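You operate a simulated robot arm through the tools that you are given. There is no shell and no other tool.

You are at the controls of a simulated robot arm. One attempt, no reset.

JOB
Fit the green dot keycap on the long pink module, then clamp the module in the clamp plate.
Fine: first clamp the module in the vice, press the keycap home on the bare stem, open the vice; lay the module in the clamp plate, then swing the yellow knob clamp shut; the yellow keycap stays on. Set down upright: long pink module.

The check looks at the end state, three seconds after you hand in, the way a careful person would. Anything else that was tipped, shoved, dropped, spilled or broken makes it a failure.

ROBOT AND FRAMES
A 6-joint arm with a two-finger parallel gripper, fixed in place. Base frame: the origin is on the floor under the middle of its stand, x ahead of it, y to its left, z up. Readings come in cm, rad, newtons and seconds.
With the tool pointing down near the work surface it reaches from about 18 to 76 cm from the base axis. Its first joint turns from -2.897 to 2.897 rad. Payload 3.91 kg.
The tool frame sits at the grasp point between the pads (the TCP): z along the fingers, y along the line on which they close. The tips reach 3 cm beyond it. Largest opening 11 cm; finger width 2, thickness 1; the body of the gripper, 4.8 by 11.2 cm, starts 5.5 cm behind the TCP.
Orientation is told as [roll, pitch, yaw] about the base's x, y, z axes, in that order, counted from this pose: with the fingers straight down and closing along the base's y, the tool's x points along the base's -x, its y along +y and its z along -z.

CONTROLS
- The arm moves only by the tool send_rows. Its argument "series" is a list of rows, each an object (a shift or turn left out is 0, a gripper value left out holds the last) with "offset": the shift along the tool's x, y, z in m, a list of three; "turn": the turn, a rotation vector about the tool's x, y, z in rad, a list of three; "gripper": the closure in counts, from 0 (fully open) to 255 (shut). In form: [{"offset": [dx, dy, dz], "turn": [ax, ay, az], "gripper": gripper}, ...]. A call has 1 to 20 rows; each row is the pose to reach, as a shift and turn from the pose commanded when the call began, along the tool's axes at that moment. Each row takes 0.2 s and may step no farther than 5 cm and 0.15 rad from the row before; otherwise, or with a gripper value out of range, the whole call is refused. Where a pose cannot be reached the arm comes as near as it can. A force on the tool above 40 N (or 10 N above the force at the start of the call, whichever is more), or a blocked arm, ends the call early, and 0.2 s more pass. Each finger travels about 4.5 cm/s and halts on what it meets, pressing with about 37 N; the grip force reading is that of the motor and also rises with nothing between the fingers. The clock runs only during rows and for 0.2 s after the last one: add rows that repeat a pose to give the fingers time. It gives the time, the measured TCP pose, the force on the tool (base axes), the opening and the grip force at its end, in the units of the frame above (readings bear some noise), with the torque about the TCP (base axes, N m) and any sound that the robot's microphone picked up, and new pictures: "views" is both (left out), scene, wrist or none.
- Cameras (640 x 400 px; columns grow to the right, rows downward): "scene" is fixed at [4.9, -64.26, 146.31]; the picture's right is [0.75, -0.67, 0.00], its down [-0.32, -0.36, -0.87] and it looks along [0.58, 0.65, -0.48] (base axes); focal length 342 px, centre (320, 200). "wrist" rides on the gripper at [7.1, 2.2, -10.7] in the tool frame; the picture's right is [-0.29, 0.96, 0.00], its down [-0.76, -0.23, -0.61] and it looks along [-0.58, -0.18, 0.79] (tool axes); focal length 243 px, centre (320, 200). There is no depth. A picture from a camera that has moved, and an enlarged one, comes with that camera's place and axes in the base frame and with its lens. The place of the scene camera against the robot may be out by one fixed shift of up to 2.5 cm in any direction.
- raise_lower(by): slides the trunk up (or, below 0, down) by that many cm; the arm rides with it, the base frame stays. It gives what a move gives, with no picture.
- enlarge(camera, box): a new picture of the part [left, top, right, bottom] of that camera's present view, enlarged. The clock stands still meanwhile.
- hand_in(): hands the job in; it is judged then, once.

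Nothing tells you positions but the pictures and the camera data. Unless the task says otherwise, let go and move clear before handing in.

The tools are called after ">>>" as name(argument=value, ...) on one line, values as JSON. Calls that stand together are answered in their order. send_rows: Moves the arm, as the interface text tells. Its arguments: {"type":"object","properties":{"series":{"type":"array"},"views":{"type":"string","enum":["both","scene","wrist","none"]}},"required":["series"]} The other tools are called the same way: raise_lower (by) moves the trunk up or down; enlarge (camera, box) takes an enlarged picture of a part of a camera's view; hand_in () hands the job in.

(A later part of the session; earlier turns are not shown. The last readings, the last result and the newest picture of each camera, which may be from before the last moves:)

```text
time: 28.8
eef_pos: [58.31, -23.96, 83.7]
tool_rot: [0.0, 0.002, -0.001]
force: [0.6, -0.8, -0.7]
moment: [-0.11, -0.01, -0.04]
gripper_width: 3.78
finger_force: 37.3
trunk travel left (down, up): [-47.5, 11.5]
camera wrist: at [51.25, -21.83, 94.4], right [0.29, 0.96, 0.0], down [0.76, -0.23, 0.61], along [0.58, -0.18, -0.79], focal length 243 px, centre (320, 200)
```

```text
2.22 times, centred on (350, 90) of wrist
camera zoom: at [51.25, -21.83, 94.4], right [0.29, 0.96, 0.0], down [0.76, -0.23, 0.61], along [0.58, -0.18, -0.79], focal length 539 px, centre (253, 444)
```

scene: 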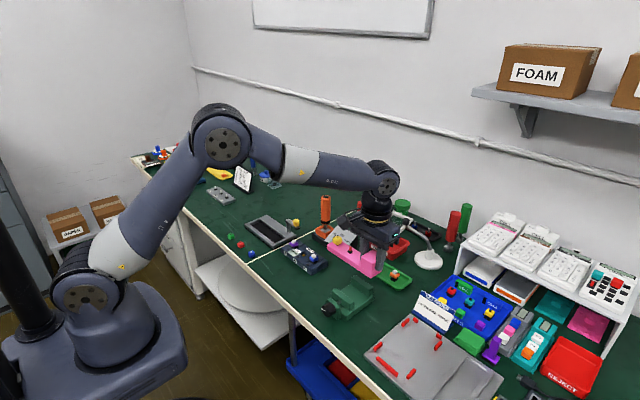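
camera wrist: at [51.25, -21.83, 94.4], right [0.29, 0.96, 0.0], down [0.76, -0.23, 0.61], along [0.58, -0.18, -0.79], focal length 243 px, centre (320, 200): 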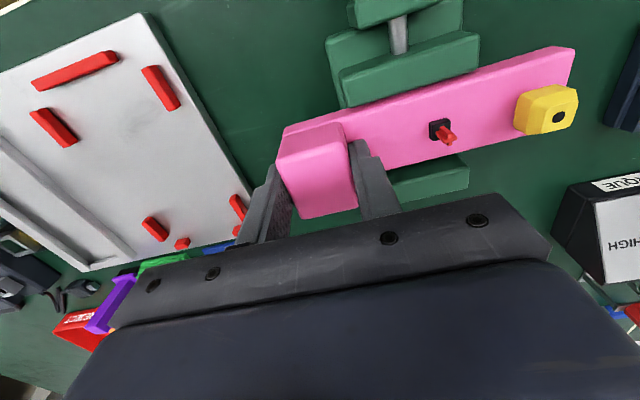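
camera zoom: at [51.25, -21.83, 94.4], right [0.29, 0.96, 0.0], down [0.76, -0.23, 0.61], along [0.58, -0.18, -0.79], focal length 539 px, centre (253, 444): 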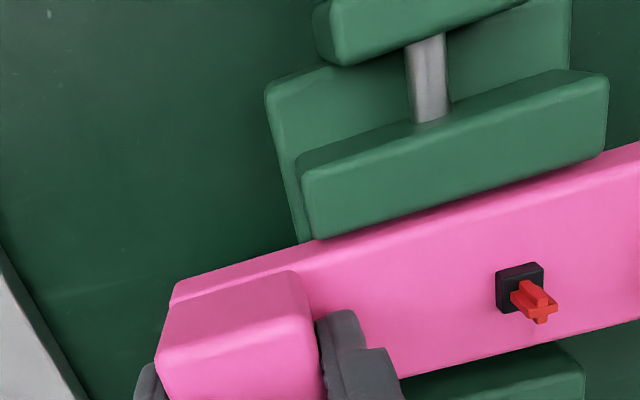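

The module is between the jaws without contact. I'll lower slowly until it touches the bed.

>>> send_rows(series=[{"offset": [0, 0, 0.003]}, {"offset": [0, 0, 0.006]}, {"offset": [0, 0, 0.0075]}, {"offset": [0, 0, 0.009]}, {"offset": [0, 0, 0.01]}, {"offset": [0, 0, 0.011]}, {"offset": [0, 0, 0.012]}, {"offset": [0, 0, 0.013]}, {"offset": [0, 0, 0.014]}, {"offset": [0, 0, 0.015]}, {"offset": [0, 0, 0.016]}, {"offset": [0, 0, 0.017]}, {"offset": [0, 0, 0.018]}], views="wrist")

```text
time: 31.6
eef_pos: [58.41, -23.87, 82.29]
tool_rot: [-0.004, -0.007, 0.001]
force: [0.0, -0.8, 31.1]
moment: [0.49, 0.1, 0.0]
gripper_width: 3.78
finger_force: 37.1
trunk travel left (down, up): [-47.5, 11.5]
camera wrist: at [51.16, -21.83, 92.94], right [0.29, 0.96, 0.0], down [0.76, -0.23, 0.61], along [0.59, -0.18, -0.79], focal length 243 px, centre (320, 200)
```

wrist: 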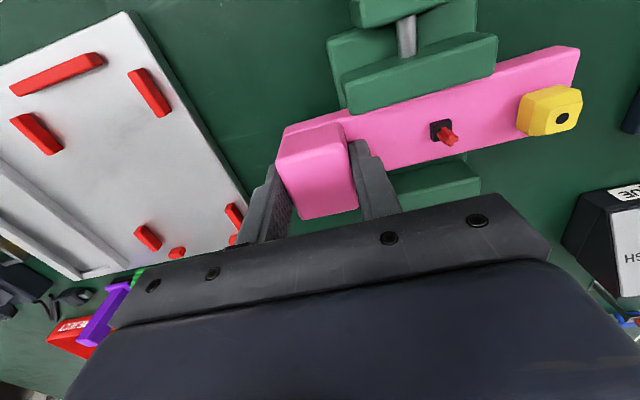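

It has touched the bed at TCP z≈82.3. I'll ease off a millimetre, open the fingers moderately, and rise.

>>> send_rows(series=[{"offset": [0, 0, -0.003]}, {"offset": [0, 0, -0.003]}], views="none")

```text
time: 32.2
eef_pos: [58.39, -23.92, 82.23]
tool_rot: [0.0, 0.002, -0.001]
force: [6.3, -2.9, 17.9]
moment: [0.11, -0.67, -0.18]
gripper_width: 3.73
finger_force: 37.1
trunk travel left (down, up): [-47.5, 11.5]
```

>>> send_rows(series=[{"offset": [0, 0, -0.001]}, {"offset": [0, 0, -0.001]}], views="none")

```text
time: 32.8
eef_pos: [58.36, -23.92, 82.18]
tool_rot: [0.002, 0.004, 0.001]
force: [2.6, -2.6, 8.9]
moment: [0.08, -0.35, -0.09]
gripper_width: 3.76
finger_force: 37.2
trunk travel left (down, up): [-47.5, 11.5]
```

>>> send_rows(series=[{"offset": [0, 0, -0.001]}, {"offset": [0, 0, -0.001]}, {"offset": [0, 0, -0.001], "gripper": 104}, {"offset": [0, 0, -0.001], "gripper": 104}, {"offset": [0, 0, -0.001], "gripper": 104}, {"offset": [0, 0, -0.001], "gripper": 104}], views="both")

>>> enlarge(camera="scene", box=[310, 240, 410, 330])

>>> enlarge(camera="wrist", box=[240, 0, 460, 180])

```text
time: 34.2
eef_pos: [58.33, -24.03, 82.4]
tool_rot: [0.0, 0.002, -0.001]
force: [0.4, -0.8, -0.1]
moment: [-0.01, 0.02, 0.01]
gripper_width: 6.54
finger_force: 0.1
trunk travel left (down, up): [-47.5, 11.5]
camera wrist: at [51.2, -21.84, 93.17], right [0.29, 0.96, 0.0], down [0.76, -0.23, 0.61], along [0.58, -0.18, -0.79], focal length 243 px, centre (320, 200)
```

scene: 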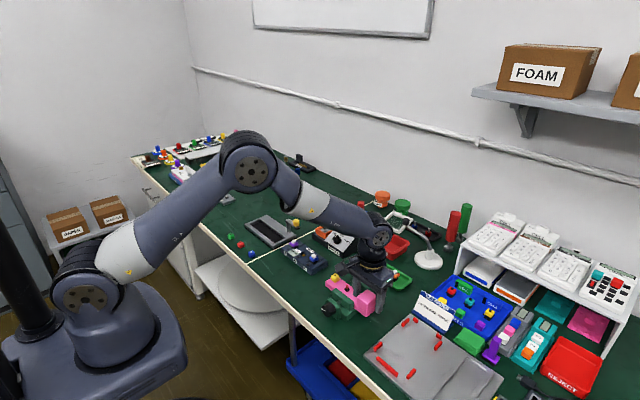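
wrist: 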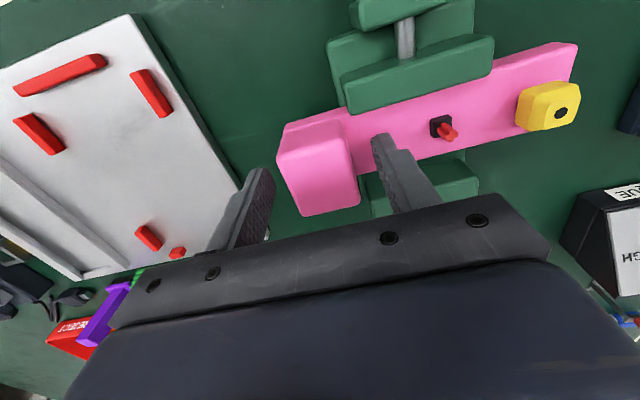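

```text
4.44 times, centred on (360, 285) of scene
camera zoom: at [4.9, -64.26, 146.31], right [0.75, -0.67, 0.0], down [-0.32, -0.36, -0.87], along [0.58, 0.65, -0.48], focal length 1522 px, centre (142, -178)
```

zoom: 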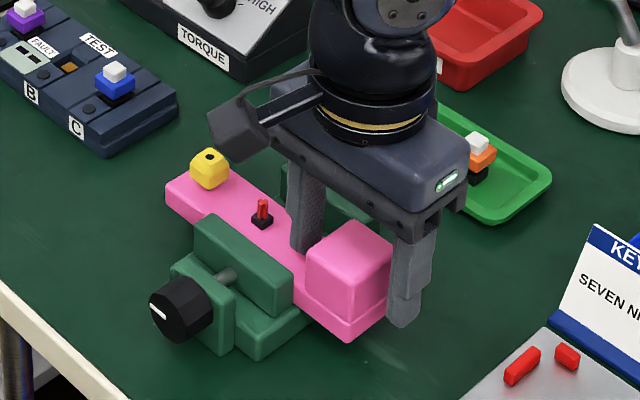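

```text
2.22 times, centred on (350, 90) of wrist
camera zoom: at [51.2, -21.84, 93.17], right [0.29, 0.96, 0.0], down [0.76, -0.23, 0.61], along [0.58, -0.18, -0.79], focal length 539 px, centre (253, 444)
```

zoom: 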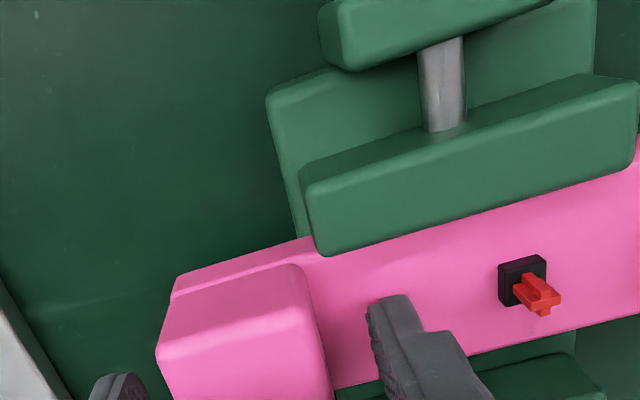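

The module is seated between the jaws and released. I'll rise, move back toward the knob, and turn the tool horizontal (pointing +x) to grip the knob axially.

>>> send_rows(series=[{"offset": [0, 0, -0.01]}, {"offset": [0, 0, -0.04]}, {"offset": [0, 0, -0.08]}, {"offset": [0, 0, -0.12]}, {"offset": [0.03, 0.01, -0.15], "gripper": 127}, {"offset": [0.07, 0.03, -0.16], "gripper": 127}, {"offset": [0.1, 0.05, -0.16], "gripper": 127}, {"offset": [0.13, 0.061, -0.16], "gripper": 127}, {"offset": [0.13, 0.061, -0.16], "gripper": 127}], views="wrist")

>>> enlarge(camera="wrist", box=[220, 0, 480, 220])

```text
time: 36.2
eef_pos: [45.41, -17.85, 98.5]
tool_rot: [0.001, -0.001, 0.0]
force: [-1.0, -0.3, -0.1]
moment: [-0.01, 0.0, -0.01]
gripper_width: 5.53
finger_force: 0.1
trunk travel left (down, up): [-47.5, 11.5]
camera wrist: at [38.21, -15.72, 109.23], right [0.29, 0.96, 0.0], down [0.76, -0.23, 0.61], along [0.58, -0.18, -0.79], focal length 243 px, centre (320, 200)
```

wrist: 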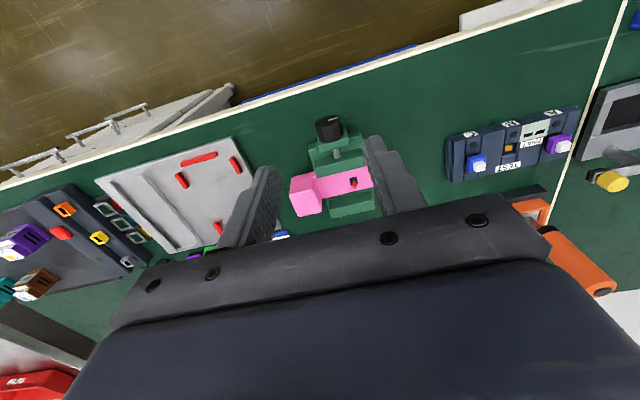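

```text
1.82 times, centred on (350, 110) of wrist
camera zoom: at [38.21, -15.72, 109.23], right [0.29, 0.96, 0.0], down [0.76, -0.23, 0.61], along [0.58, -0.18, -0.79], focal length 441 px, centre (266, 364)
```

zoom: 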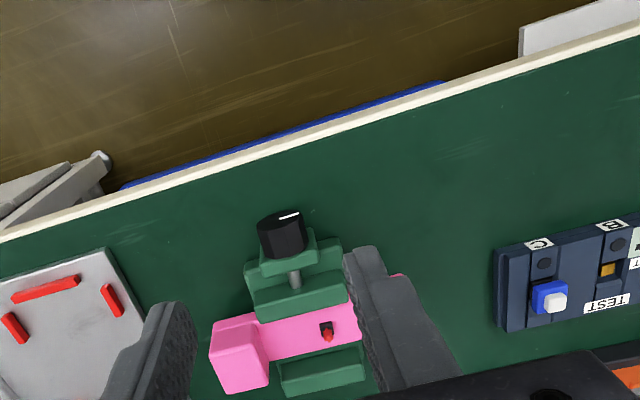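

>>> send_rows(series=[{"offset": [0, 0, 0], "turn": [0, -0.14, 0]}, {"offset": [0, 0, 0], "turn": [0, -0.28, 0]}, {"offset": [0, 0, 0], "turn": [0, -0.42, 0]}, {"offset": [0, 0, 0], "turn": [0, -0.56, 0]}, {"offset": [0, 0, 0], "turn": [0, -0.7, 0]}, {"offset": [0, 0, 0], "turn": [0, -0.84, 0]}, {"offset": [0, 0, 0], "turn": [0, -0.98, 0]}, {"offset": [0, 0, 0], "turn": [0, -1.12, 0]}, {"offset": [0, 0, 0], "turn": [0, -1.26, 0]}, {"offset": [0, 0, 0], "turn": [0, -1.4, 0]}, {"offset": [0, 0, 0], "turn": [0, -1.5, 0]}, {"offset": [0, 0, 0], "turn": [0, -1.5708, 0]}, {"offset": [0, 0, 0], "turn": [0, -1.5708, 0]}], views="both")

```text
time: 39.0
eef_pos: [45.39, -17.88, 98.41]
tool_rot: [1.104, -1.568, -1.104]
force: [0.4, 0.7, -0.4]
moment: [-0.01, -0.03, -0.01]
gripper_width: 5.55
finger_force: 0.0
trunk travel left (down, up): [-47.5, 11.5]
camera wrist: at [34.65, -15.78, 91.36], right [0.0, 0.96, 0.29], down [-0.61, -0.23, 0.76], along [0.79, -0.18, 0.58], focal length 243 px, centre (320, 200)
```

scene: 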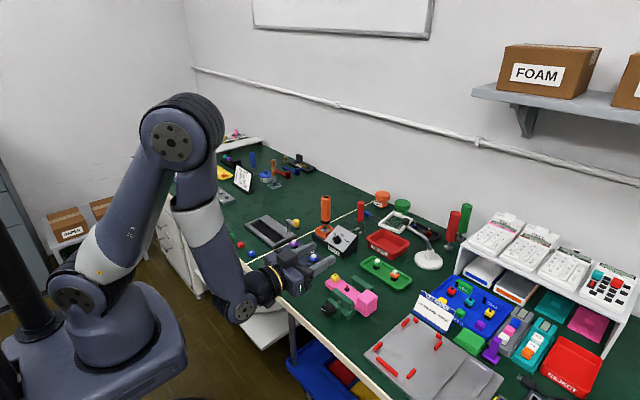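
wrist: 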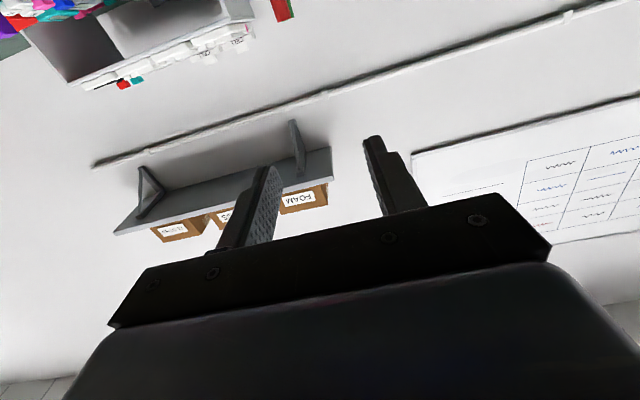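

The horizontal pose is reached cleanly. Now I'll lower to the knob's height with the tips still just short of the knob face.

>>> send_rows(series=[{"offset": [0.04, 0, 0]}, {"offset": [0.08, 0, 0]}, {"offset": [0.12, 0, 0]}, {"offset": [0.15, 0, 0]}, {"offset": [0.17, 0, 0]}, {"offset": [0.17, 0, 0]}], views="both")

>>> enlarge(camera="wrist", box=[200, 40, 440, 220])

>>> enlarge(camera="scene", box=[270, 240, 400, 340])

```text
time: 40.4
eef_pos: [51.1, -24.57, 87.52]
tool_rot: [1.178, -1.564, -1.175]
force: [-0.3, 0.0, 0.2]
moment: [0.01, 0.01, 0.0]
gripper_width: 5.53
finger_force: 0.1
out of reach, approached as far as the arm can: row 1, 2, 3, 4, 5, 6
trunk travel left (down, up): [-47.5, 11.5]
camera wrist: at [40.36, -22.45, 80.5], right [0.0, 0.96, 0.3], down [-0.61, -0.24, 0.76], along [0.8, -0.18, 0.58], focal length 243 px, centre (320, 200)
```

scene: 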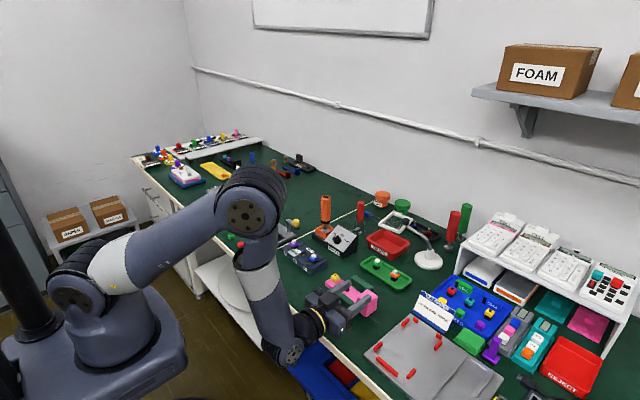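
wrist: 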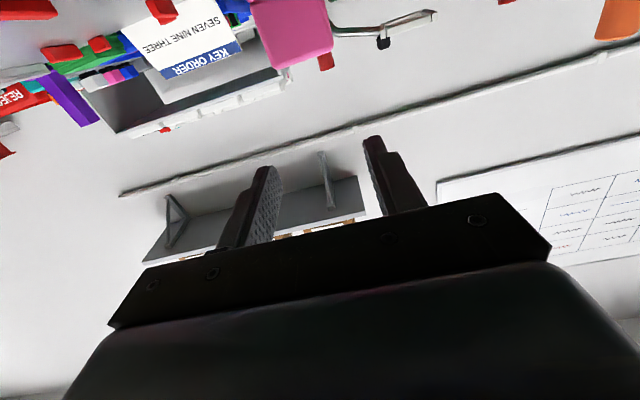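

```text
2.22 times, centred on (320, 130) of wrist
camera zoom: at [40.36, -22.45, 80.5], right [0.0, 0.96, 0.3], down [-0.61, -0.24, 0.76], along [0.8, -0.18, 0.58], focal length 539 px, centre (320, 356)
```

zoom: 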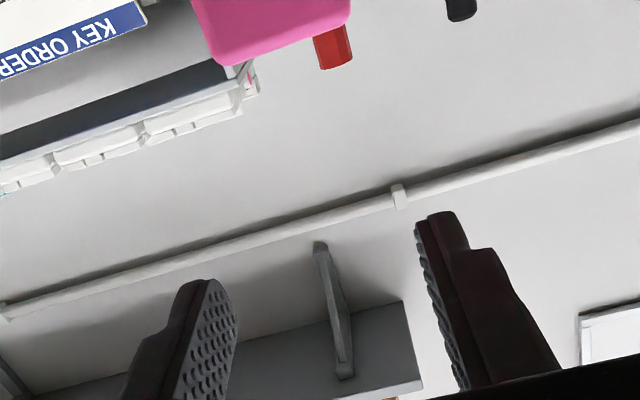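

```text
4.00 times, centred on (335, 290) of scene
camera zoom: at [4.9, -64.26, 146.31], right [0.75, -0.67, 0.0], down [-0.32, -0.36, -0.87], along [0.58, 0.65, -0.48], focal length 1369 px, centre (260, -160)
```

zoom: 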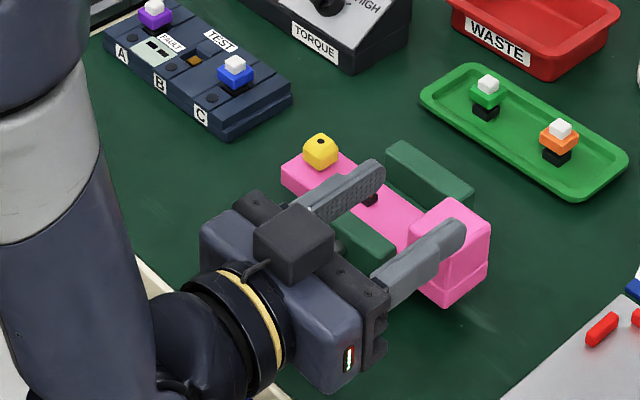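

The arm can't hold that pose at this trunk height and drifted to (51, -24.6, 87.5), still clear of everything. I'll go back up and use the trunk to lower instead.

>>> send_rows(series=[{"offset": [-0.05, 0, 0]}, {"offset": [-0.1, 0, 0]}, {"offset": [-0.14, 0, 0]}, {"offset": [-0.17, 0, 0]}, {"offset": [-0.17, 0, 0]}], views="scene")

```text
time: 41.6
eef_pos: [51.2, -24.54, 104.57]
tool_rot: [0.091, -1.569, -0.088]
force: [0.4, 0.0, -0.2]
moment: [0.0, -0.02, 0.04]
gripper_width: 5.51
finger_force: 0.1
trunk travel left (down, up): [-47.5, 11.5]
```

scene: 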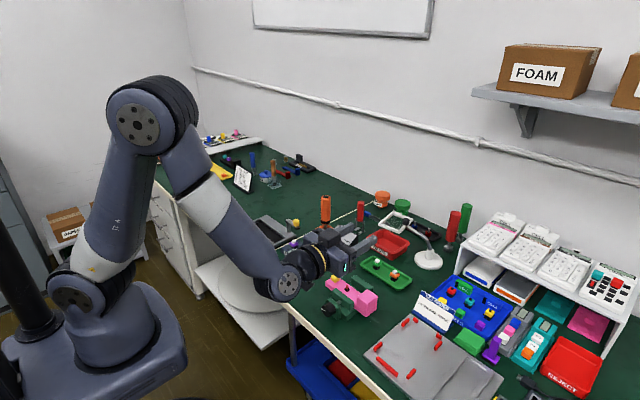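

>>> send_rows(series=[{"offset": [0.0, 0.03, -0.03]}, {"offset": [0.03, 0.067, -0.058]}, {"offset": [0.062, 0.067, -0.058]}, {"offset": [0.062, 0.067, -0.058]}], views="none")

>>> raise_lower(by=-12)

>>> enlarge(camera="scene", box=[200, 150, 420, 350])

```text
refused: row 2 steps farther than a row can; nothing moved
```

```text
time: 43.1
eef_pos: [51.29, -24.55, 92.62]
tool_rot: [-0.022, -1.572, 0.023]
force: [-0.1, 0.4, 0.2]
moment: [-0.01, 0.0, 0.01]
gripper_width: 5.5
finger_force: 0.1
trunk travel left (down, up): [-35.5, 23.5]
```

```text
2.00 times, centred on (310, 250) of scene
camera zoom: at [4.9, -64.26, 146.31], right [0.75, -0.67, 0.0], down [-0.32, -0.36, -0.87], along [0.58, 0.65, -0.48], focal length 685 px, centre (340, 100)
```

zoom: 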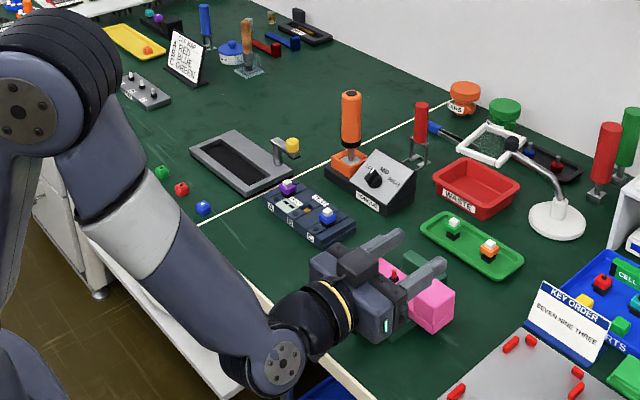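

The move was refused for step size, but the trunk lowering went through safely. I'll move back in front of the knob with smaller steps.

>>> send_rows(series=[{"offset": [0.0, 0.02, -0.02]}, {"offset": [0.0, 0.045, -0.04]}, {"offset": [0.0, 0.067, -0.059]}, {"offset": [0.0, 0.067, -0.059]}], views="none")

```text
time: 44.1
eef_pos: [45.3, -17.9, 92.52]
tool_rot: [0.023, -1.571, -0.021]
force: [-0.2, -0.6, 0.0]
moment: [-0.01, 0.02, -0.02]
gripper_width: 5.53
finger_force: 0.1
trunk travel left (down, up): [-35.5, 23.5]
```

>>> raise_lower(by=-11)

>>> send_rows(series=[{"offset": [0, 0, 0]}], views="both")

>>> enlarge(camera="scene", box=[270, 240, 400, 340])

>>> enlarge(camera="wrist", box=[200, 0, 440, 180])

```text
time: 45.5
eef_pos: [45.26, -17.8, 81.66]
tool_rot: [0.04, -1.572, -0.037]
force: [0.4, 0.7, -0.4]
moment: [-0.03, 0.0, -0.03]
gripper_width: 5.49
finger_force: 0.0
trunk travel left (down, up): [-24.5, 34.5]
```

```text
time: 45.9
eef_pos: [45.37, -17.92, 81.61]
tool_rot: [0.062, -1.569, -0.063]
force: [0.2, -0.3, 0.3]
moment: [-0.04, 0.02, 0.04]
gripper_width: 5.52
finger_force: 0.1
trunk travel left (down, up): [-24.5, 34.5]
camera wrist: at [34.57, -15.73, 74.52], right [0.0, 0.96, 0.29], down [-0.61, -0.23, 0.76], along [0.79, -0.18, 0.58], focal length 243 px, centre (320, 200)
```

scene: 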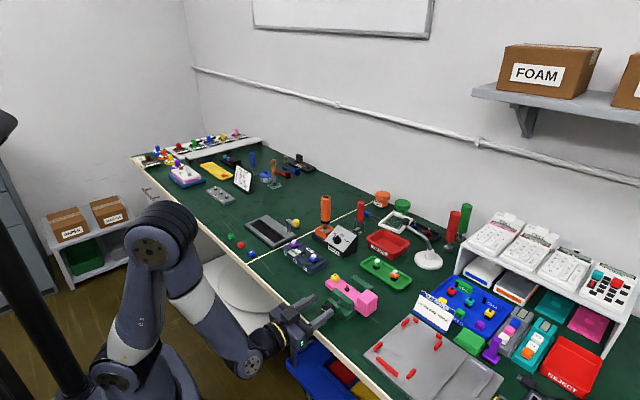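
wrist: 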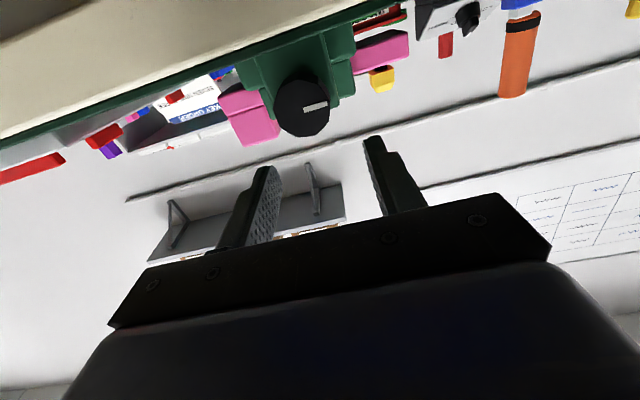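

```text
4.00 times, centred on (335, 290) of scene
camera zoom: at [4.9, -64.26, 146.31], right [0.75, -0.67, 0.0], down [-0.32, -0.36, -0.87], along [0.58, 0.65, -0.48], focal length 1369 px, centre (260, -160)
```

zoom: 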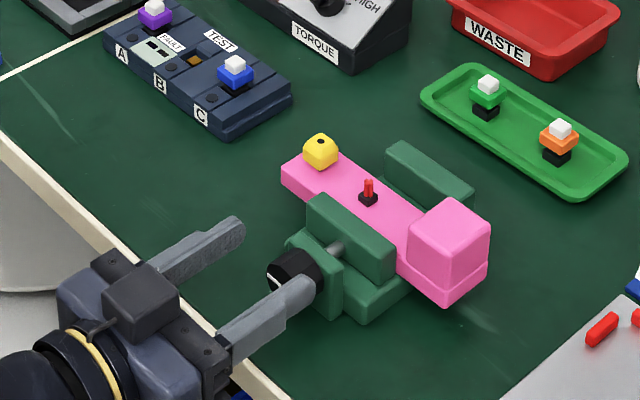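

```text
2.22 times, centred on (320, 90) of wrist
camera zoom: at [34.57, -15.73, 74.52], right [0.0, 0.96, 0.29], down [-0.61, -0.23, 0.76], along [0.79, -0.18, 0.58], focal length 539 px, centre (320, 444)
```

zoom: 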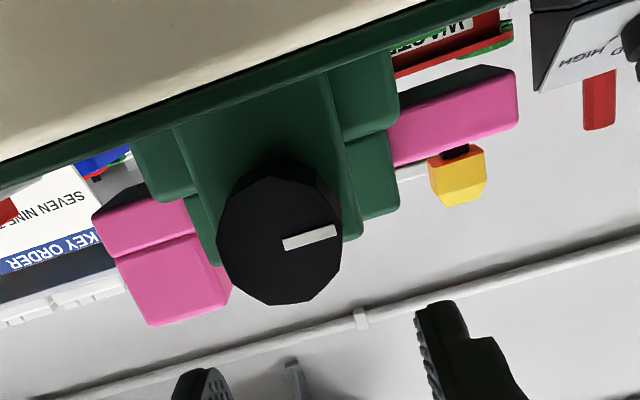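

I get a near head-on view of the knob: its axis is at about y=-17.93, z≈78.4, with a radius of about 1.63 and a front face at x≈48.9. I'll raise the arm 5 cm and drop the trunk 8.2 cm, which leaves arm margin at the knob height.

>>> send_rows(series=[{"offset": [-0.03, 0, 0]}, {"offset": [-0.05, 0, 0]}, {"offset": [-0.05, 0, 0]}], views="none")

>>> raise_lower(by=-8.2)

>>> enlarge(camera="wrist", box=[200, 20, 440, 220])

>>> enlarge(camera="scene", box=[270, 240, 400, 340])

```text
time: 46.7
eef_pos: [45.29, -17.95, 86.5]
tool_rot: [0.328, -1.571, -0.324]
force: [0.2, 0.2, 0.2]
moment: [0.01, 0.0, 0.02]
gripper_width: 5.54
finger_force: 0.2
trunk travel left (down, up): [-24.5, 34.5]
```

```text
time: 47.9
eef_pos: [45.34, -17.91, 78.35]
tool_rot: [0.072, -1.57, -0.075]
force: [0.2, 0.5, -0.4]
moment: [0.02, 0.02, 0.02]
gripper_width: 5.51
finger_force: 0.0
trunk travel left (down, up): [-16.3, 42.7]
```

```text
2.00 times, centred on (320, 120) of wrist
camera zoom: at [34.58, -15.75, 71.28], right [0.0, 0.96, 0.29], down [-0.61, -0.23, 0.76], along [0.79, -0.18, 0.58], focal length 485 px, centre (320, 360)
```

zoom: 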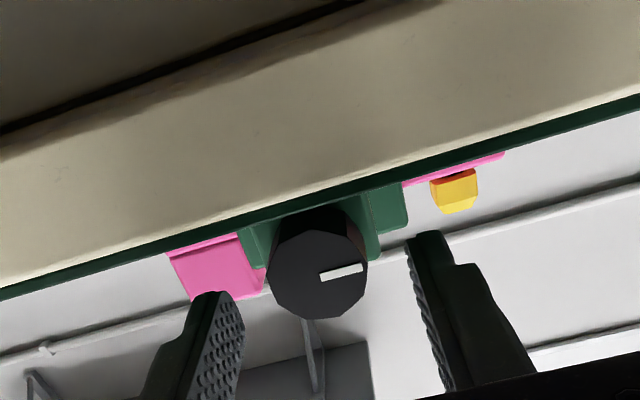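

```text
4.00 times, centred on (335, 290) of scene
camera zoom: at [4.9, -64.26, 146.31], right [0.75, -0.67, 0.0], down [-0.32, -0.36, -0.87], along [0.58, 0.65, -0.48], focal length 1369 px, centre (260, -160)
```

zoom: 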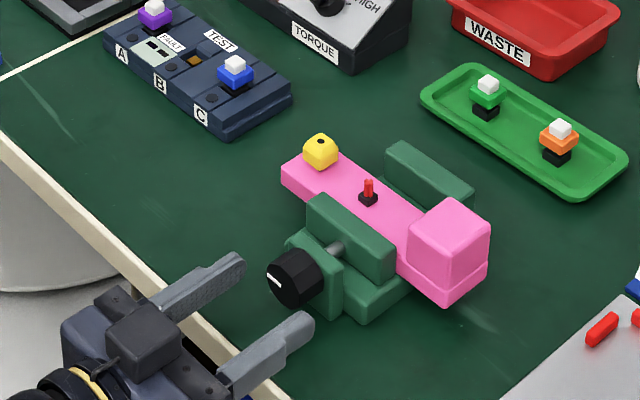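

The tool is aligned with the knob axis. I'll advance so the pads surround the knob.

>>> send_rows(series=[{"offset": [0, 0, 0.006]}, {"offset": [0, 0, 0.012]}, {"offset": [0, 0, 0.017]}, {"offset": [0, 0, 0.021]}, {"offset": [0, 0, 0.025]}, {"offset": [0, 0, 0.025]}], views="wrist")

>>> enlarge(camera="wrist", box=[200, 60, 440, 220])

>>> enlarge(camera="scene", box=[290, 255, 390, 335])

```text
time: 49.3
eef_pos: [47.8, -17.9, 78.5]
tool_rot: [0.104, -1.569, -0.105]
force: [0.5, 0.3, 0.0]
moment: [0.03, 0.01, -0.02]
gripper_width: 5.49
finger_force: 0.0
trunk travel left (down, up): [-16.3, 42.7]
camera wrist: at [37.13, -15.78, 71.29], right [0.0, 0.96, 0.29], down [-0.61, -0.23, 0.76], along [0.79, -0.18, 0.58], focal length 243 px, centre (320, 200)
```

wrist: 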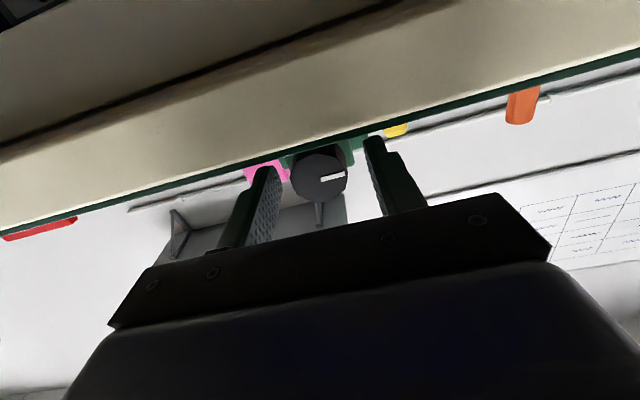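

```text
2.50 times, centred on (320, 140) of wrist
camera zoom: at [37.13, -15.78, 71.29], right [0.0, 0.96, 0.29], down [-0.61, -0.23, 0.76], along [0.79, -0.18, 0.58], focal length 606 px, centre (320, 350)
```

zoom: 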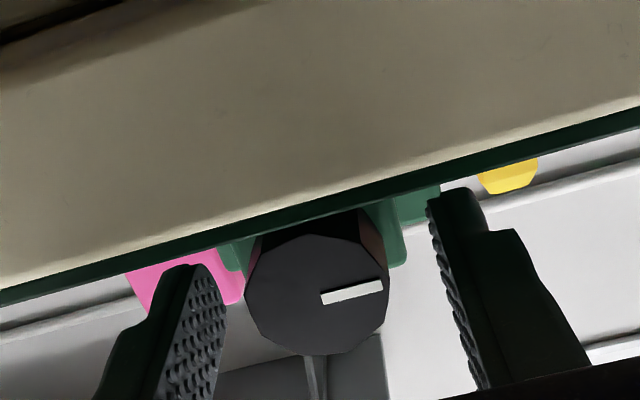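

```text
5.00 times, centred on (340, 295) of scene
camera zoom: at [4.9, -64.26, 146.31], right [0.75, -0.67, 0.0], down [-0.32, -0.36, -0.87], along [0.58, 0.65, -0.48], focal length 1712 px, centre (220, -275)
```

zoom: 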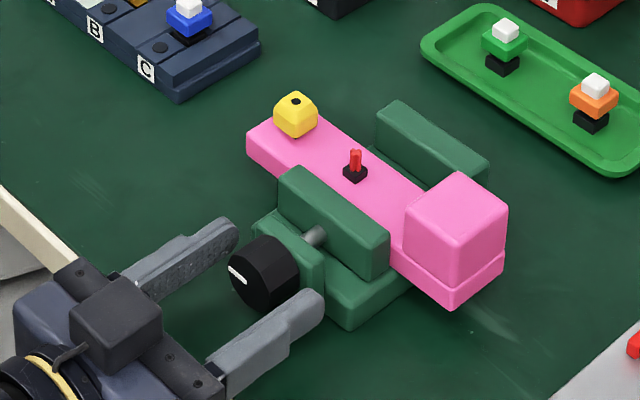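

>>> send_rows(series=[{"offset": [0, 0, 0], "gripper": 255}, {"offset": [0, 0, 0], "gripper": 255}, {"offset": [0, 0, 0], "gripper": 255}, {"offset": [0, 0, 0], "gripper": 255}, {"offset": [0, 0, 0], "gripper": 255}], views="none")

```text
time: 50.5
eef_pos: [47.86, -17.97, 78.4]
tool_rot: [0.609, -1.57, -0.607]
force: [0.9, -7.6, -0.5]
moment: [-0.03, 0.18, 0.26]
gripper_width: 3.34
finger_force: 44.9
trunk travel left (down, up): [-16.3, 42.7]
```

The knob is gripped at 3.3 cm. I'll try a small clockwise turn and watch the jaw.

>>> send_rows(series=[{"offset": [0, -0.0007, 0], "turn": [0, 0, 0.1]}, {"offset": [0, -0.0007, 0], "turn": [0, 0, 0.2]}, {"offset": [0, -0.0007, 0], "turn": [0, 0, 0.3]}, {"offset": [0, -0.0007, 0], "turn": [0, 0, 0.4]}, {"offset": [0, -0.0007, 0], "turn": [0, 0, 0.5]}], views="none")

>>> enlarge(camera="scene", box=[290, 255, 390, 335])

>>> enlarge(camera="wrist", box=[200, 60, 440, 220])

```text
time: 51.7
eef_pos: [48.0, -18.02, 78.25]
tool_rot: [1.57, -1.067, -1.571]
force: [6.8, -3.6, 6.5]
moment: [-0.03, 0.23, -0.38]
gripper_width: 3.34
finger_force: 44.6
trunk travel left (down, up): [-16.3, 42.7]
```

```text
5.00 times, centred on (340, 295) of scene
camera zoom: at [4.9, -64.26, 146.31], right [0.75, -0.67, 0.0], down [-0.32, -0.36, -0.87], along [0.58, 0.65, -0.48], focal length 1712 px, centre (220, -275)
```

zoom: 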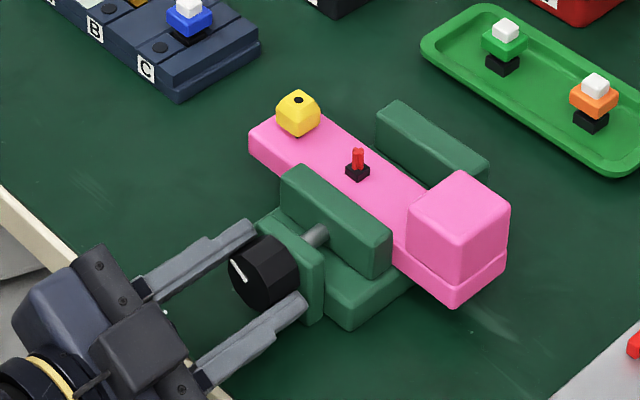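

```text
2.50 times, centred on (320, 140) of wrist
camera zoom: at [37.13, -12.67, 73.2], right [0.0, 0.7, 0.71], down [-0.61, -0.57, 0.56], along [0.79, -0.43, 0.43], focal length 606 px, centre (320, 350)
```

zoom: 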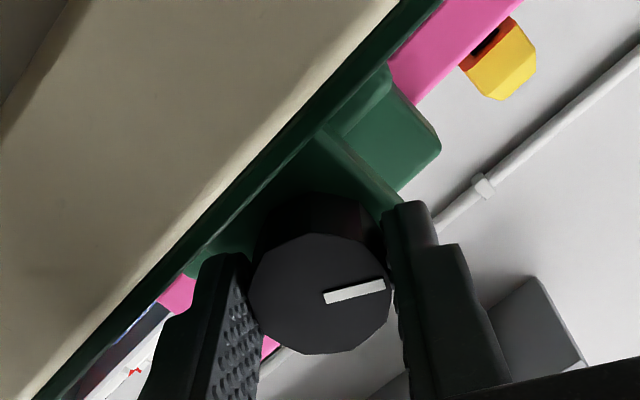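

Clockwise closes the jaw and the knob follows the gripper. I'll continue turning.

>>> send_rows(series=[{"turn": [0, 0, 0.12]}, {"turn": [0, 0, 0.24]}, {"turn": [0, 0, 0.36]}, {"turn": [0, 0, 0.48]}, {"turn": [0, 0, 0.6]}, {"turn": [0, 0, 0.72]}], views="none")

>>> enlarge(camera="scene", box=[290, 255, 390, 335])

>>> enlarge(camera="wrist", box=[200, 60, 440, 220])

```text
time: 53.1
eef_pos: [47.89, -18.02, 78.45]
tool_rot: [1.571, -0.351, -1.569]
force: [12.3, 1.8, 12.3]
moment: [0.0, -0.13, -0.92]
gripper_width: 3.35
finger_force: 45.4
trunk travel left (down, up): [-16.3, 42.7]
```

```text
5.00 times, centred on (340, 295) of scene
camera zoom: at [4.9, -64.26, 146.31], right [0.75, -0.67, 0.0], down [-0.32, -0.36, -0.87], along [0.58, 0.65, -0.48], focal length 1712 px, centre (220, -275)
```

zoom: 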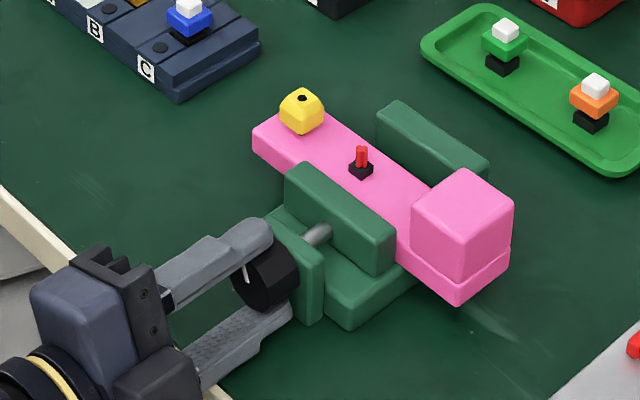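

```text
2.50 times, centred on (320, 140) of wrist
camera zoom: at [37.12, -10.55, 78.01], right [0.0, 0.05, 1.0], down [-0.61, -0.79, 0.04], along [0.8, -0.61, 0.03], focal length 606 px, centre (320, 350)
```

zoom: 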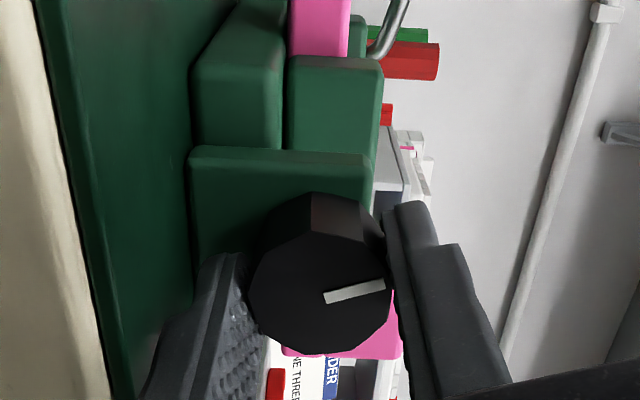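

>>> send_rows(series=[{"offset": [-0.0002, 0.0005, 0.0005], "turn": [0, 0, 0.1]}, {"offset": [-0.0004, 0.001, 0.001], "turn": [0, 0, 0.2]}, {"offset": [-0.0004, 0.001, 0.001], "turn": [0, 0, 0.3]}, {"offset": [-0.0004, 0.001, 0.001], "turn": [0, 0, 0.4]}, {"offset": [-0.0004, 0.001, 0.001], "turn": [0, 0, 0.5]}, {"offset": [-0.0004, 0.001, 0.001], "turn": [0, 0, 0.6]}], views="none")

>>> enlarge(camera="scene", box=[290, 255, 390, 335])

>>> enlarge(camera="wrist", box=[200, 60, 440, 220])

```text
time: 54.5
eef_pos: [47.98, -18.0, 78.39]
tool_rot: [1.57, 0.251, -1.571]
force: [-3.7, -0.2, -0.5]
moment: [0.04, -0.59, 0.67]
gripper_width: 3.35
finger_force: 45.2
trunk travel left (down, up): [-16.3, 42.7]
```

```text
5.00 times, centred on (340, 295) of scene
camera zoom: at [4.9, -64.26, 146.31], right [0.75, -0.67, 0.0], down [-0.32, -0.36, -0.87], along [0.58, 0.65, -0.48], focal length 1712 px, centre (220, -275)
```

zoom: 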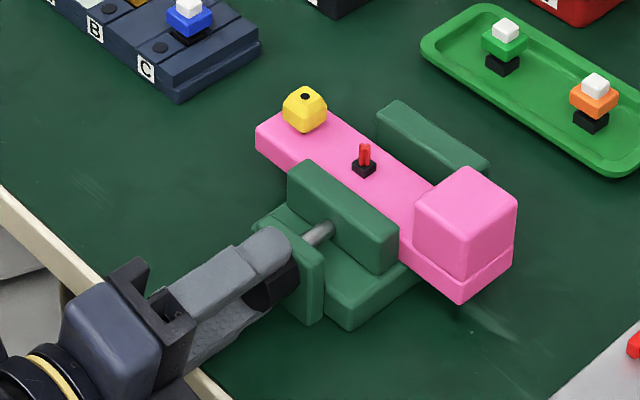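

```text
2.50 times, centred on (320, 140) of wrist
camera zoom: at [37.13, -11.61, 82.34], right [0.0, -0.52, 0.85], down [-0.61, -0.68, -0.41], along [0.79, -0.52, -0.32], focal length 606 px, centre (320, 350)
```

zoom: 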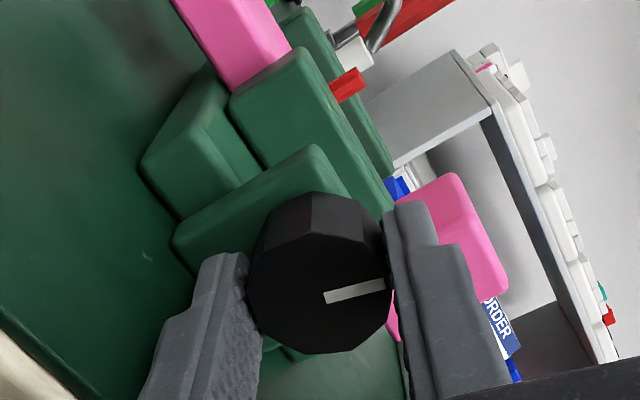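

>>> send_rows(series=[{"turn": [0, 0, 0.1]}, {"turn": [0, 0, 0.2]}, {"turn": [0, 0, 0.3]}, {"turn": [0, 0, 0.4]}, {"turn": [0, 0, 0.5]}, {"turn": [0, 0, 0.6]}], views="none")

>>> enlarge(camera="scene", box=[290, 255, 390, 335])

>>> enlarge(camera="wrist", box=[200, 40, 440, 220])

```text
time: 55.9
eef_pos: [47.85, -17.96, 78.42]
tool_rot: [1.569, 0.851, -1.573]
force: [-12.1, 3.2, -4.1]
moment: [-0.02, -0.06, -0.32]
gripper_width: 3.37
finger_force: 45.0
trunk travel left (down, up): [-16.3, 42.7]
```

```text
5.00 times, centred on (340, 295) of scene
camera zoom: at [4.9, -64.26, 146.31], right [0.75, -0.67, 0.0], down [-0.32, -0.36, -0.87], along [0.58, 0.65, -0.48], focal length 1712 px, centre (220, -275)
```

zoom: 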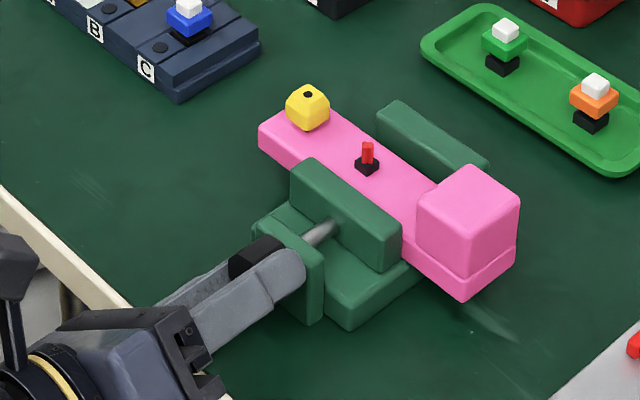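

```text
2.22 times, centred on (320, 130) of wrist
camera zoom: at [37.14, -14.91, 85.27], right [0.0, -0.91, 0.41], down [-0.61, -0.33, -0.72], along [0.79, -0.25, -0.55], focal length 539 px, centre (320, 356)
```

zoom: 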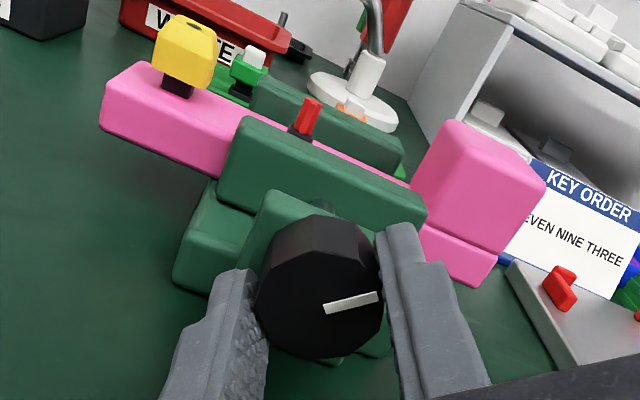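

>>> send_rows(series=[{"offset": [0, 0, -0.001], "turn": [0, 0, 0.1]}, {"offset": [0, 0, -0.001], "turn": [0, 0, 0.2]}, {"offset": [0, 0, -0.001], "turn": [0, 0, 0.3]}, {"offset": [0, 0, -0.001], "turn": [0, 0, 0.4]}, {"offset": [0, 0, -0.001], "turn": [0, 0, 0.5]}], views="none")

>>> enlarge(camera="scene", box=[290, 255, 390, 335])

>>> enlarge(camera="wrist", box=[200, 40, 440, 220])

```text
time: 57.1
eef_pos: [47.94, -17.92, 78.41]
tool_rot: [1.564, 1.351, -1.576]
force: [1.6, 1.2, -6.0]
moment: [0.02, -0.29, -0.3]
gripper_width: 3.38
finger_force: 44.9
trunk travel left (down, up): [-16.3, 42.7]
```

```text
5.00 times, centred on (340, 295) of scene
camera zoom: at [4.9, -64.26, 146.31], right [0.75, -0.67, 0.0], down [-0.32, -0.36, -0.87], along [0.58, 0.65, -0.48], focal length 1712 px, centre (220, -275)
```

zoom: 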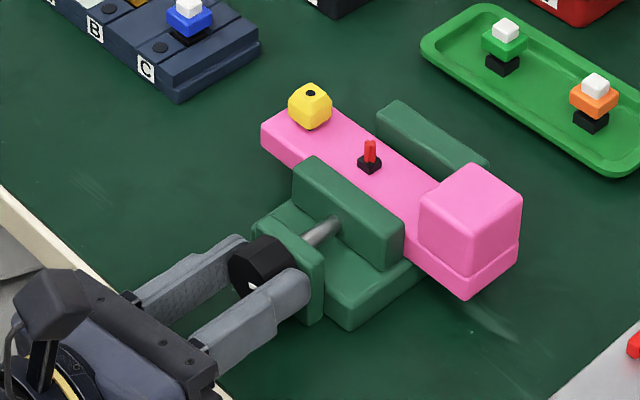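

```text
2.22 times, centred on (320, 130) of wrist
camera zoom: at [37.14, -18.55, 85.92], right [0.0, -1.0, -0.08], down [-0.61, 0.06, -0.79], along [0.79, 0.05, -0.61], focal length 539 px, centre (320, 356)
```

zoom: 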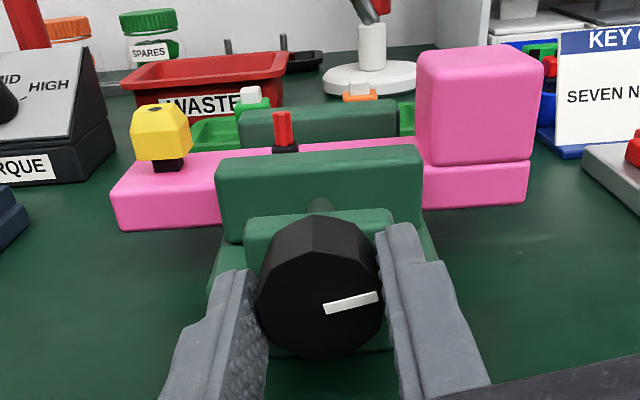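

>>> send_rows(series=[{"turn": [0, 0, 0.08]}, {"turn": [0, 0, 0.16]}], views="none")

```text
time: 57.7
eef_pos: [47.91, -17.92, 78.56]
tool_rot: [1.553, 1.512, -1.589]
force: [5.5, 0.6, -0.9]
moment: [0.0, 0.69, -0.49]
gripper_width: 3.34
finger_force: 45.1
trunk travel left (down, up): [-16.3, 42.7]
```

>>> send_rows(series=[{"turn": [0, 0, 0.08]}, {"turn": [0, 0, 0.16]}, {"turn": [0, 0, 0.24]}, {"turn": [0, 0, 0.32]}], views="none")

>>> enlarge(camera="scene", box=[290, 255, 390, 335])

>>> enlarge(camera="wrist", box=[200, 40, 440, 220])

```text
time: 58.7
eef_pos: [47.9, -18.02, 78.49]
tool_rot: [-1.567, 1.311, 1.574]
force: [5.6, -5.8, -2.8]
moment: [-0.03, -0.29, 0.36]
gripper_width: 3.35
finger_force: 45.2
trunk travel left (down, up): [-16.3, 42.7]
```

```text
5.00 times, centred on (340, 295) of scene
camera zoom: at [4.9, -64.26, 146.31], right [0.75, -0.67, 0.0], down [-0.32, -0.36, -0.87], along [0.58, 0.65, -0.48], focal length 1712 px, centre (220, -275)
```

zoom: 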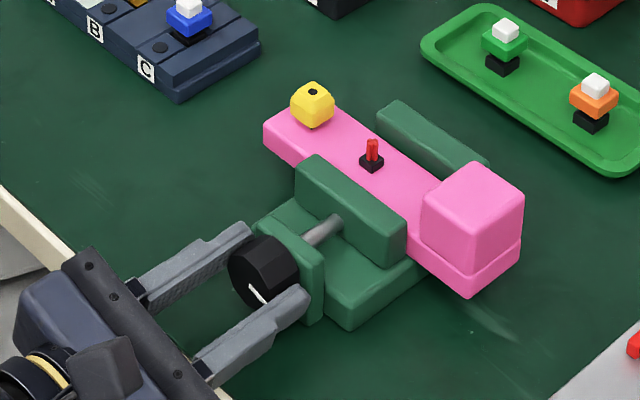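

```text
2.22 times, centred on (320, 130) of wrist
camera zoom: at [37.14, -21.94, 84.82], right [0.0, -0.85, -0.53], down [-0.61, 0.42, -0.67], along [0.79, 0.32, -0.52], focal length 539 px, centre (320, 356)
```

zoom: 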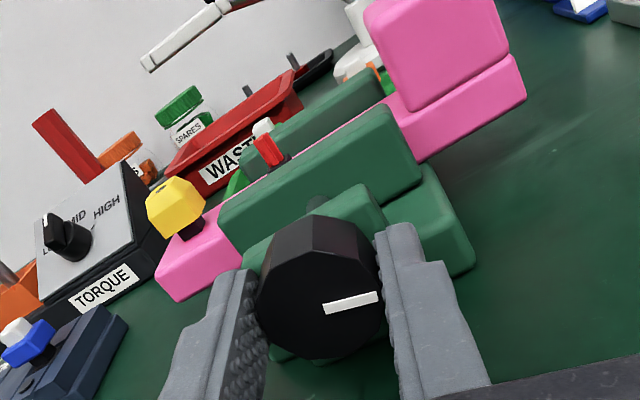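

>>> send_rows(series=[{"turn": [0, 0, 0.08]}, {"turn": [0, 0, 0.16]}, {"turn": [0, 0, 0.24]}, {"turn": [0, 0, 0.32]}, {"turn": [0, 0, 0.4]}, {"turn": [0, 0, 0.48]}], views="none")

>>> enlarge(camera="scene", box=[290, 255, 390, 335])

>>> enlarge(camera="wrist", box=[200, 40, 440, 220])

```text
time: 60.1
eef_pos: [47.91, -18.02, 78.45]
tool_rot: [-1.569, 0.832, 1.572]
force: [8.6, -9.7, 1.1]
moment: [-0.01, -0.28, 0.37]
gripper_width: 3.34
finger_force: 45.0
trunk travel left (down, up): [-16.3, 42.7]
```

```text
5.00 times, centred on (340, 295) of scene
camera zoom: at [4.9, -64.26, 146.31], right [0.75, -0.67, 0.0], down [-0.32, -0.36, -0.87], along [0.58, 0.65, -0.48], focal length 1712 px, centre (220, -275)
```

zoom: 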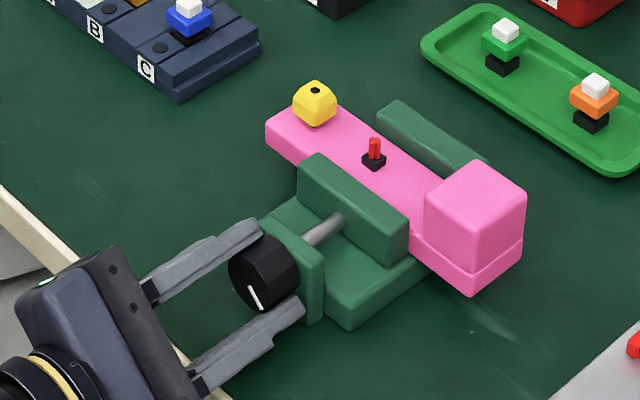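

```text
2.22 times, centred on (320, 130) of wrist
camera zoom: at [37.13, -24.43, 82.28], right [0.0, -0.51, -0.86], down [-0.61, 0.68, -0.41], along [0.79, 0.52, -0.31], focal length 539 px, centre (320, 356)
```

zoom: 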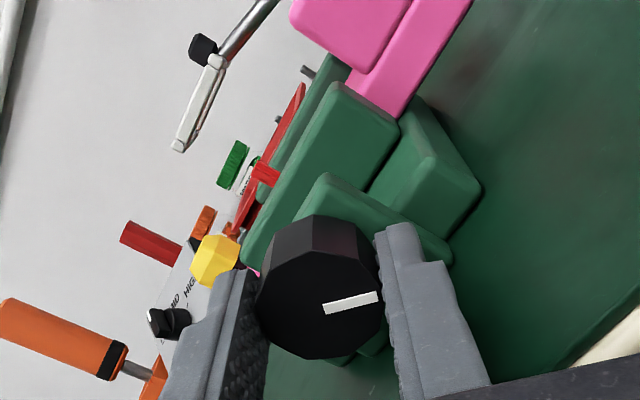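

Still closing with no clamping torque yet. I'll continue.

>>> send_rows(series=[{"turn": [0, 0, 0.1]}, {"turn": [0, 0, 0.2]}, {"turn": [0, 0, 0.3]}, {"turn": [0, 0, 0.4]}, {"turn": [0, 0, 0.5]}, {"turn": [0, 0, 0.6]}], views="none")

>>> enlarge(camera="scene", box=[290, 255, 390, 335])

```text
time: 61.5
eef_pos: [47.89, -18.01, 78.45]
tool_rot: [-1.569, 0.23, 1.571]
force: [13.2, -12.9, 0.1]
moment: [-0.15, -0.48, -0.41]
gripper_width: 3.37
finger_force: 45.0
trunk travel left (down, up): [-16.3, 42.7]
```

```text
5.00 times, centred on (340, 295) of scene
camera zoom: at [4.9, -64.26, 146.31], right [0.75, -0.67, 0.0], down [-0.32, -0.36, -0.87], along [0.58, 0.65, -0.48], focal length 1712 px, centre (220, -275)
```

zoom: 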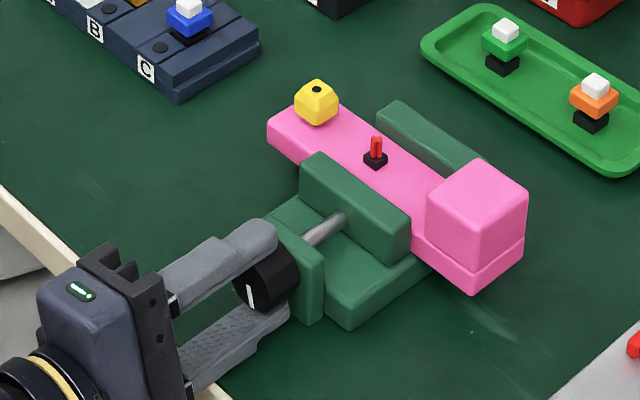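

Resistance is starting. I'll keep turning in small steps, easing the alignment by a millimetre.

>>> send_rows(series=[{"offset": [0.001, 0.0002, 0.001], "turn": [0, 0, 0.08]}, {"offset": [0.001, 0.0002, 0.001], "turn": [0, 0, 0.16]}, {"offset": [0.001, 0.0002, 0.001], "turn": [0, 0, 0.24]}, {"offset": [0.001, 0.0002, 0.001], "turn": [0, 0, 0.32]}], views="none")

>>> enlarge(camera="scene", box=[290, 255, 390, 335])

>>> enlarge(camera="wrist", box=[200, 40, 440, 220])

```text
time: 62.5
eef_pos: [47.9, -18.04, 78.45]
tool_rot: [-1.57, -0.089, 1.572]
force: [-7.7, -4.9, -1.9]
moment: [-0.44, -0.58, 0.01]
gripper_width: 3.36
finger_force: 44.9
trunk travel left (down, up): [-16.3, 42.7]
```

```text
5.00 times, centred on (340, 295) of scene
camera zoom: at [4.9, -64.26, 146.31], right [0.75, -0.67, 0.0], down [-0.32, -0.36, -0.87], along [0.58, 0.65, -0.48], focal length 1712 px, centre (220, -275)
```

zoom: 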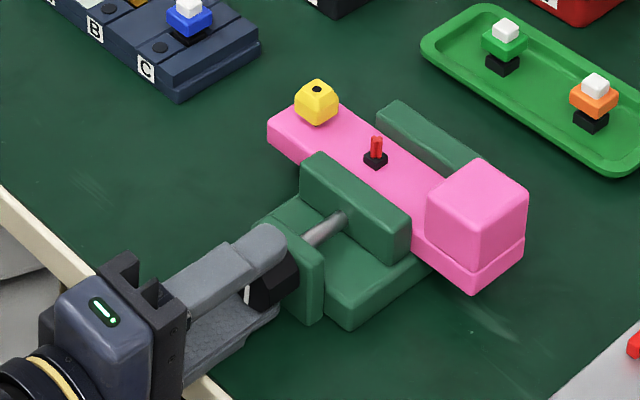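

```text
2.22 times, centred on (320, 130) of wrist
camera zoom: at [37.13, -24.96, 75.67], right [0.0, 0.37, -0.93], down [-0.61, 0.74, 0.3], along [0.79, 0.56, 0.23], focal length 539 px, centre (320, 356)
```

zoom: 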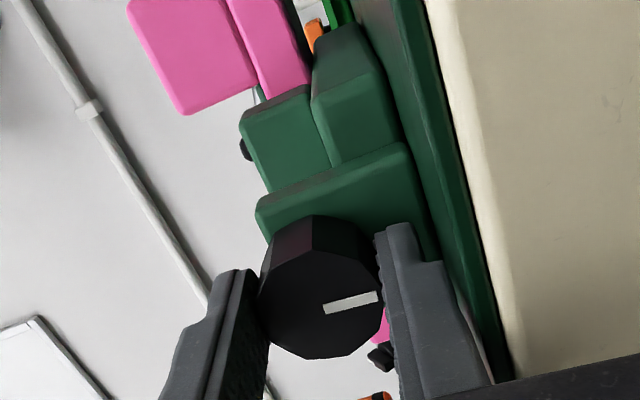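

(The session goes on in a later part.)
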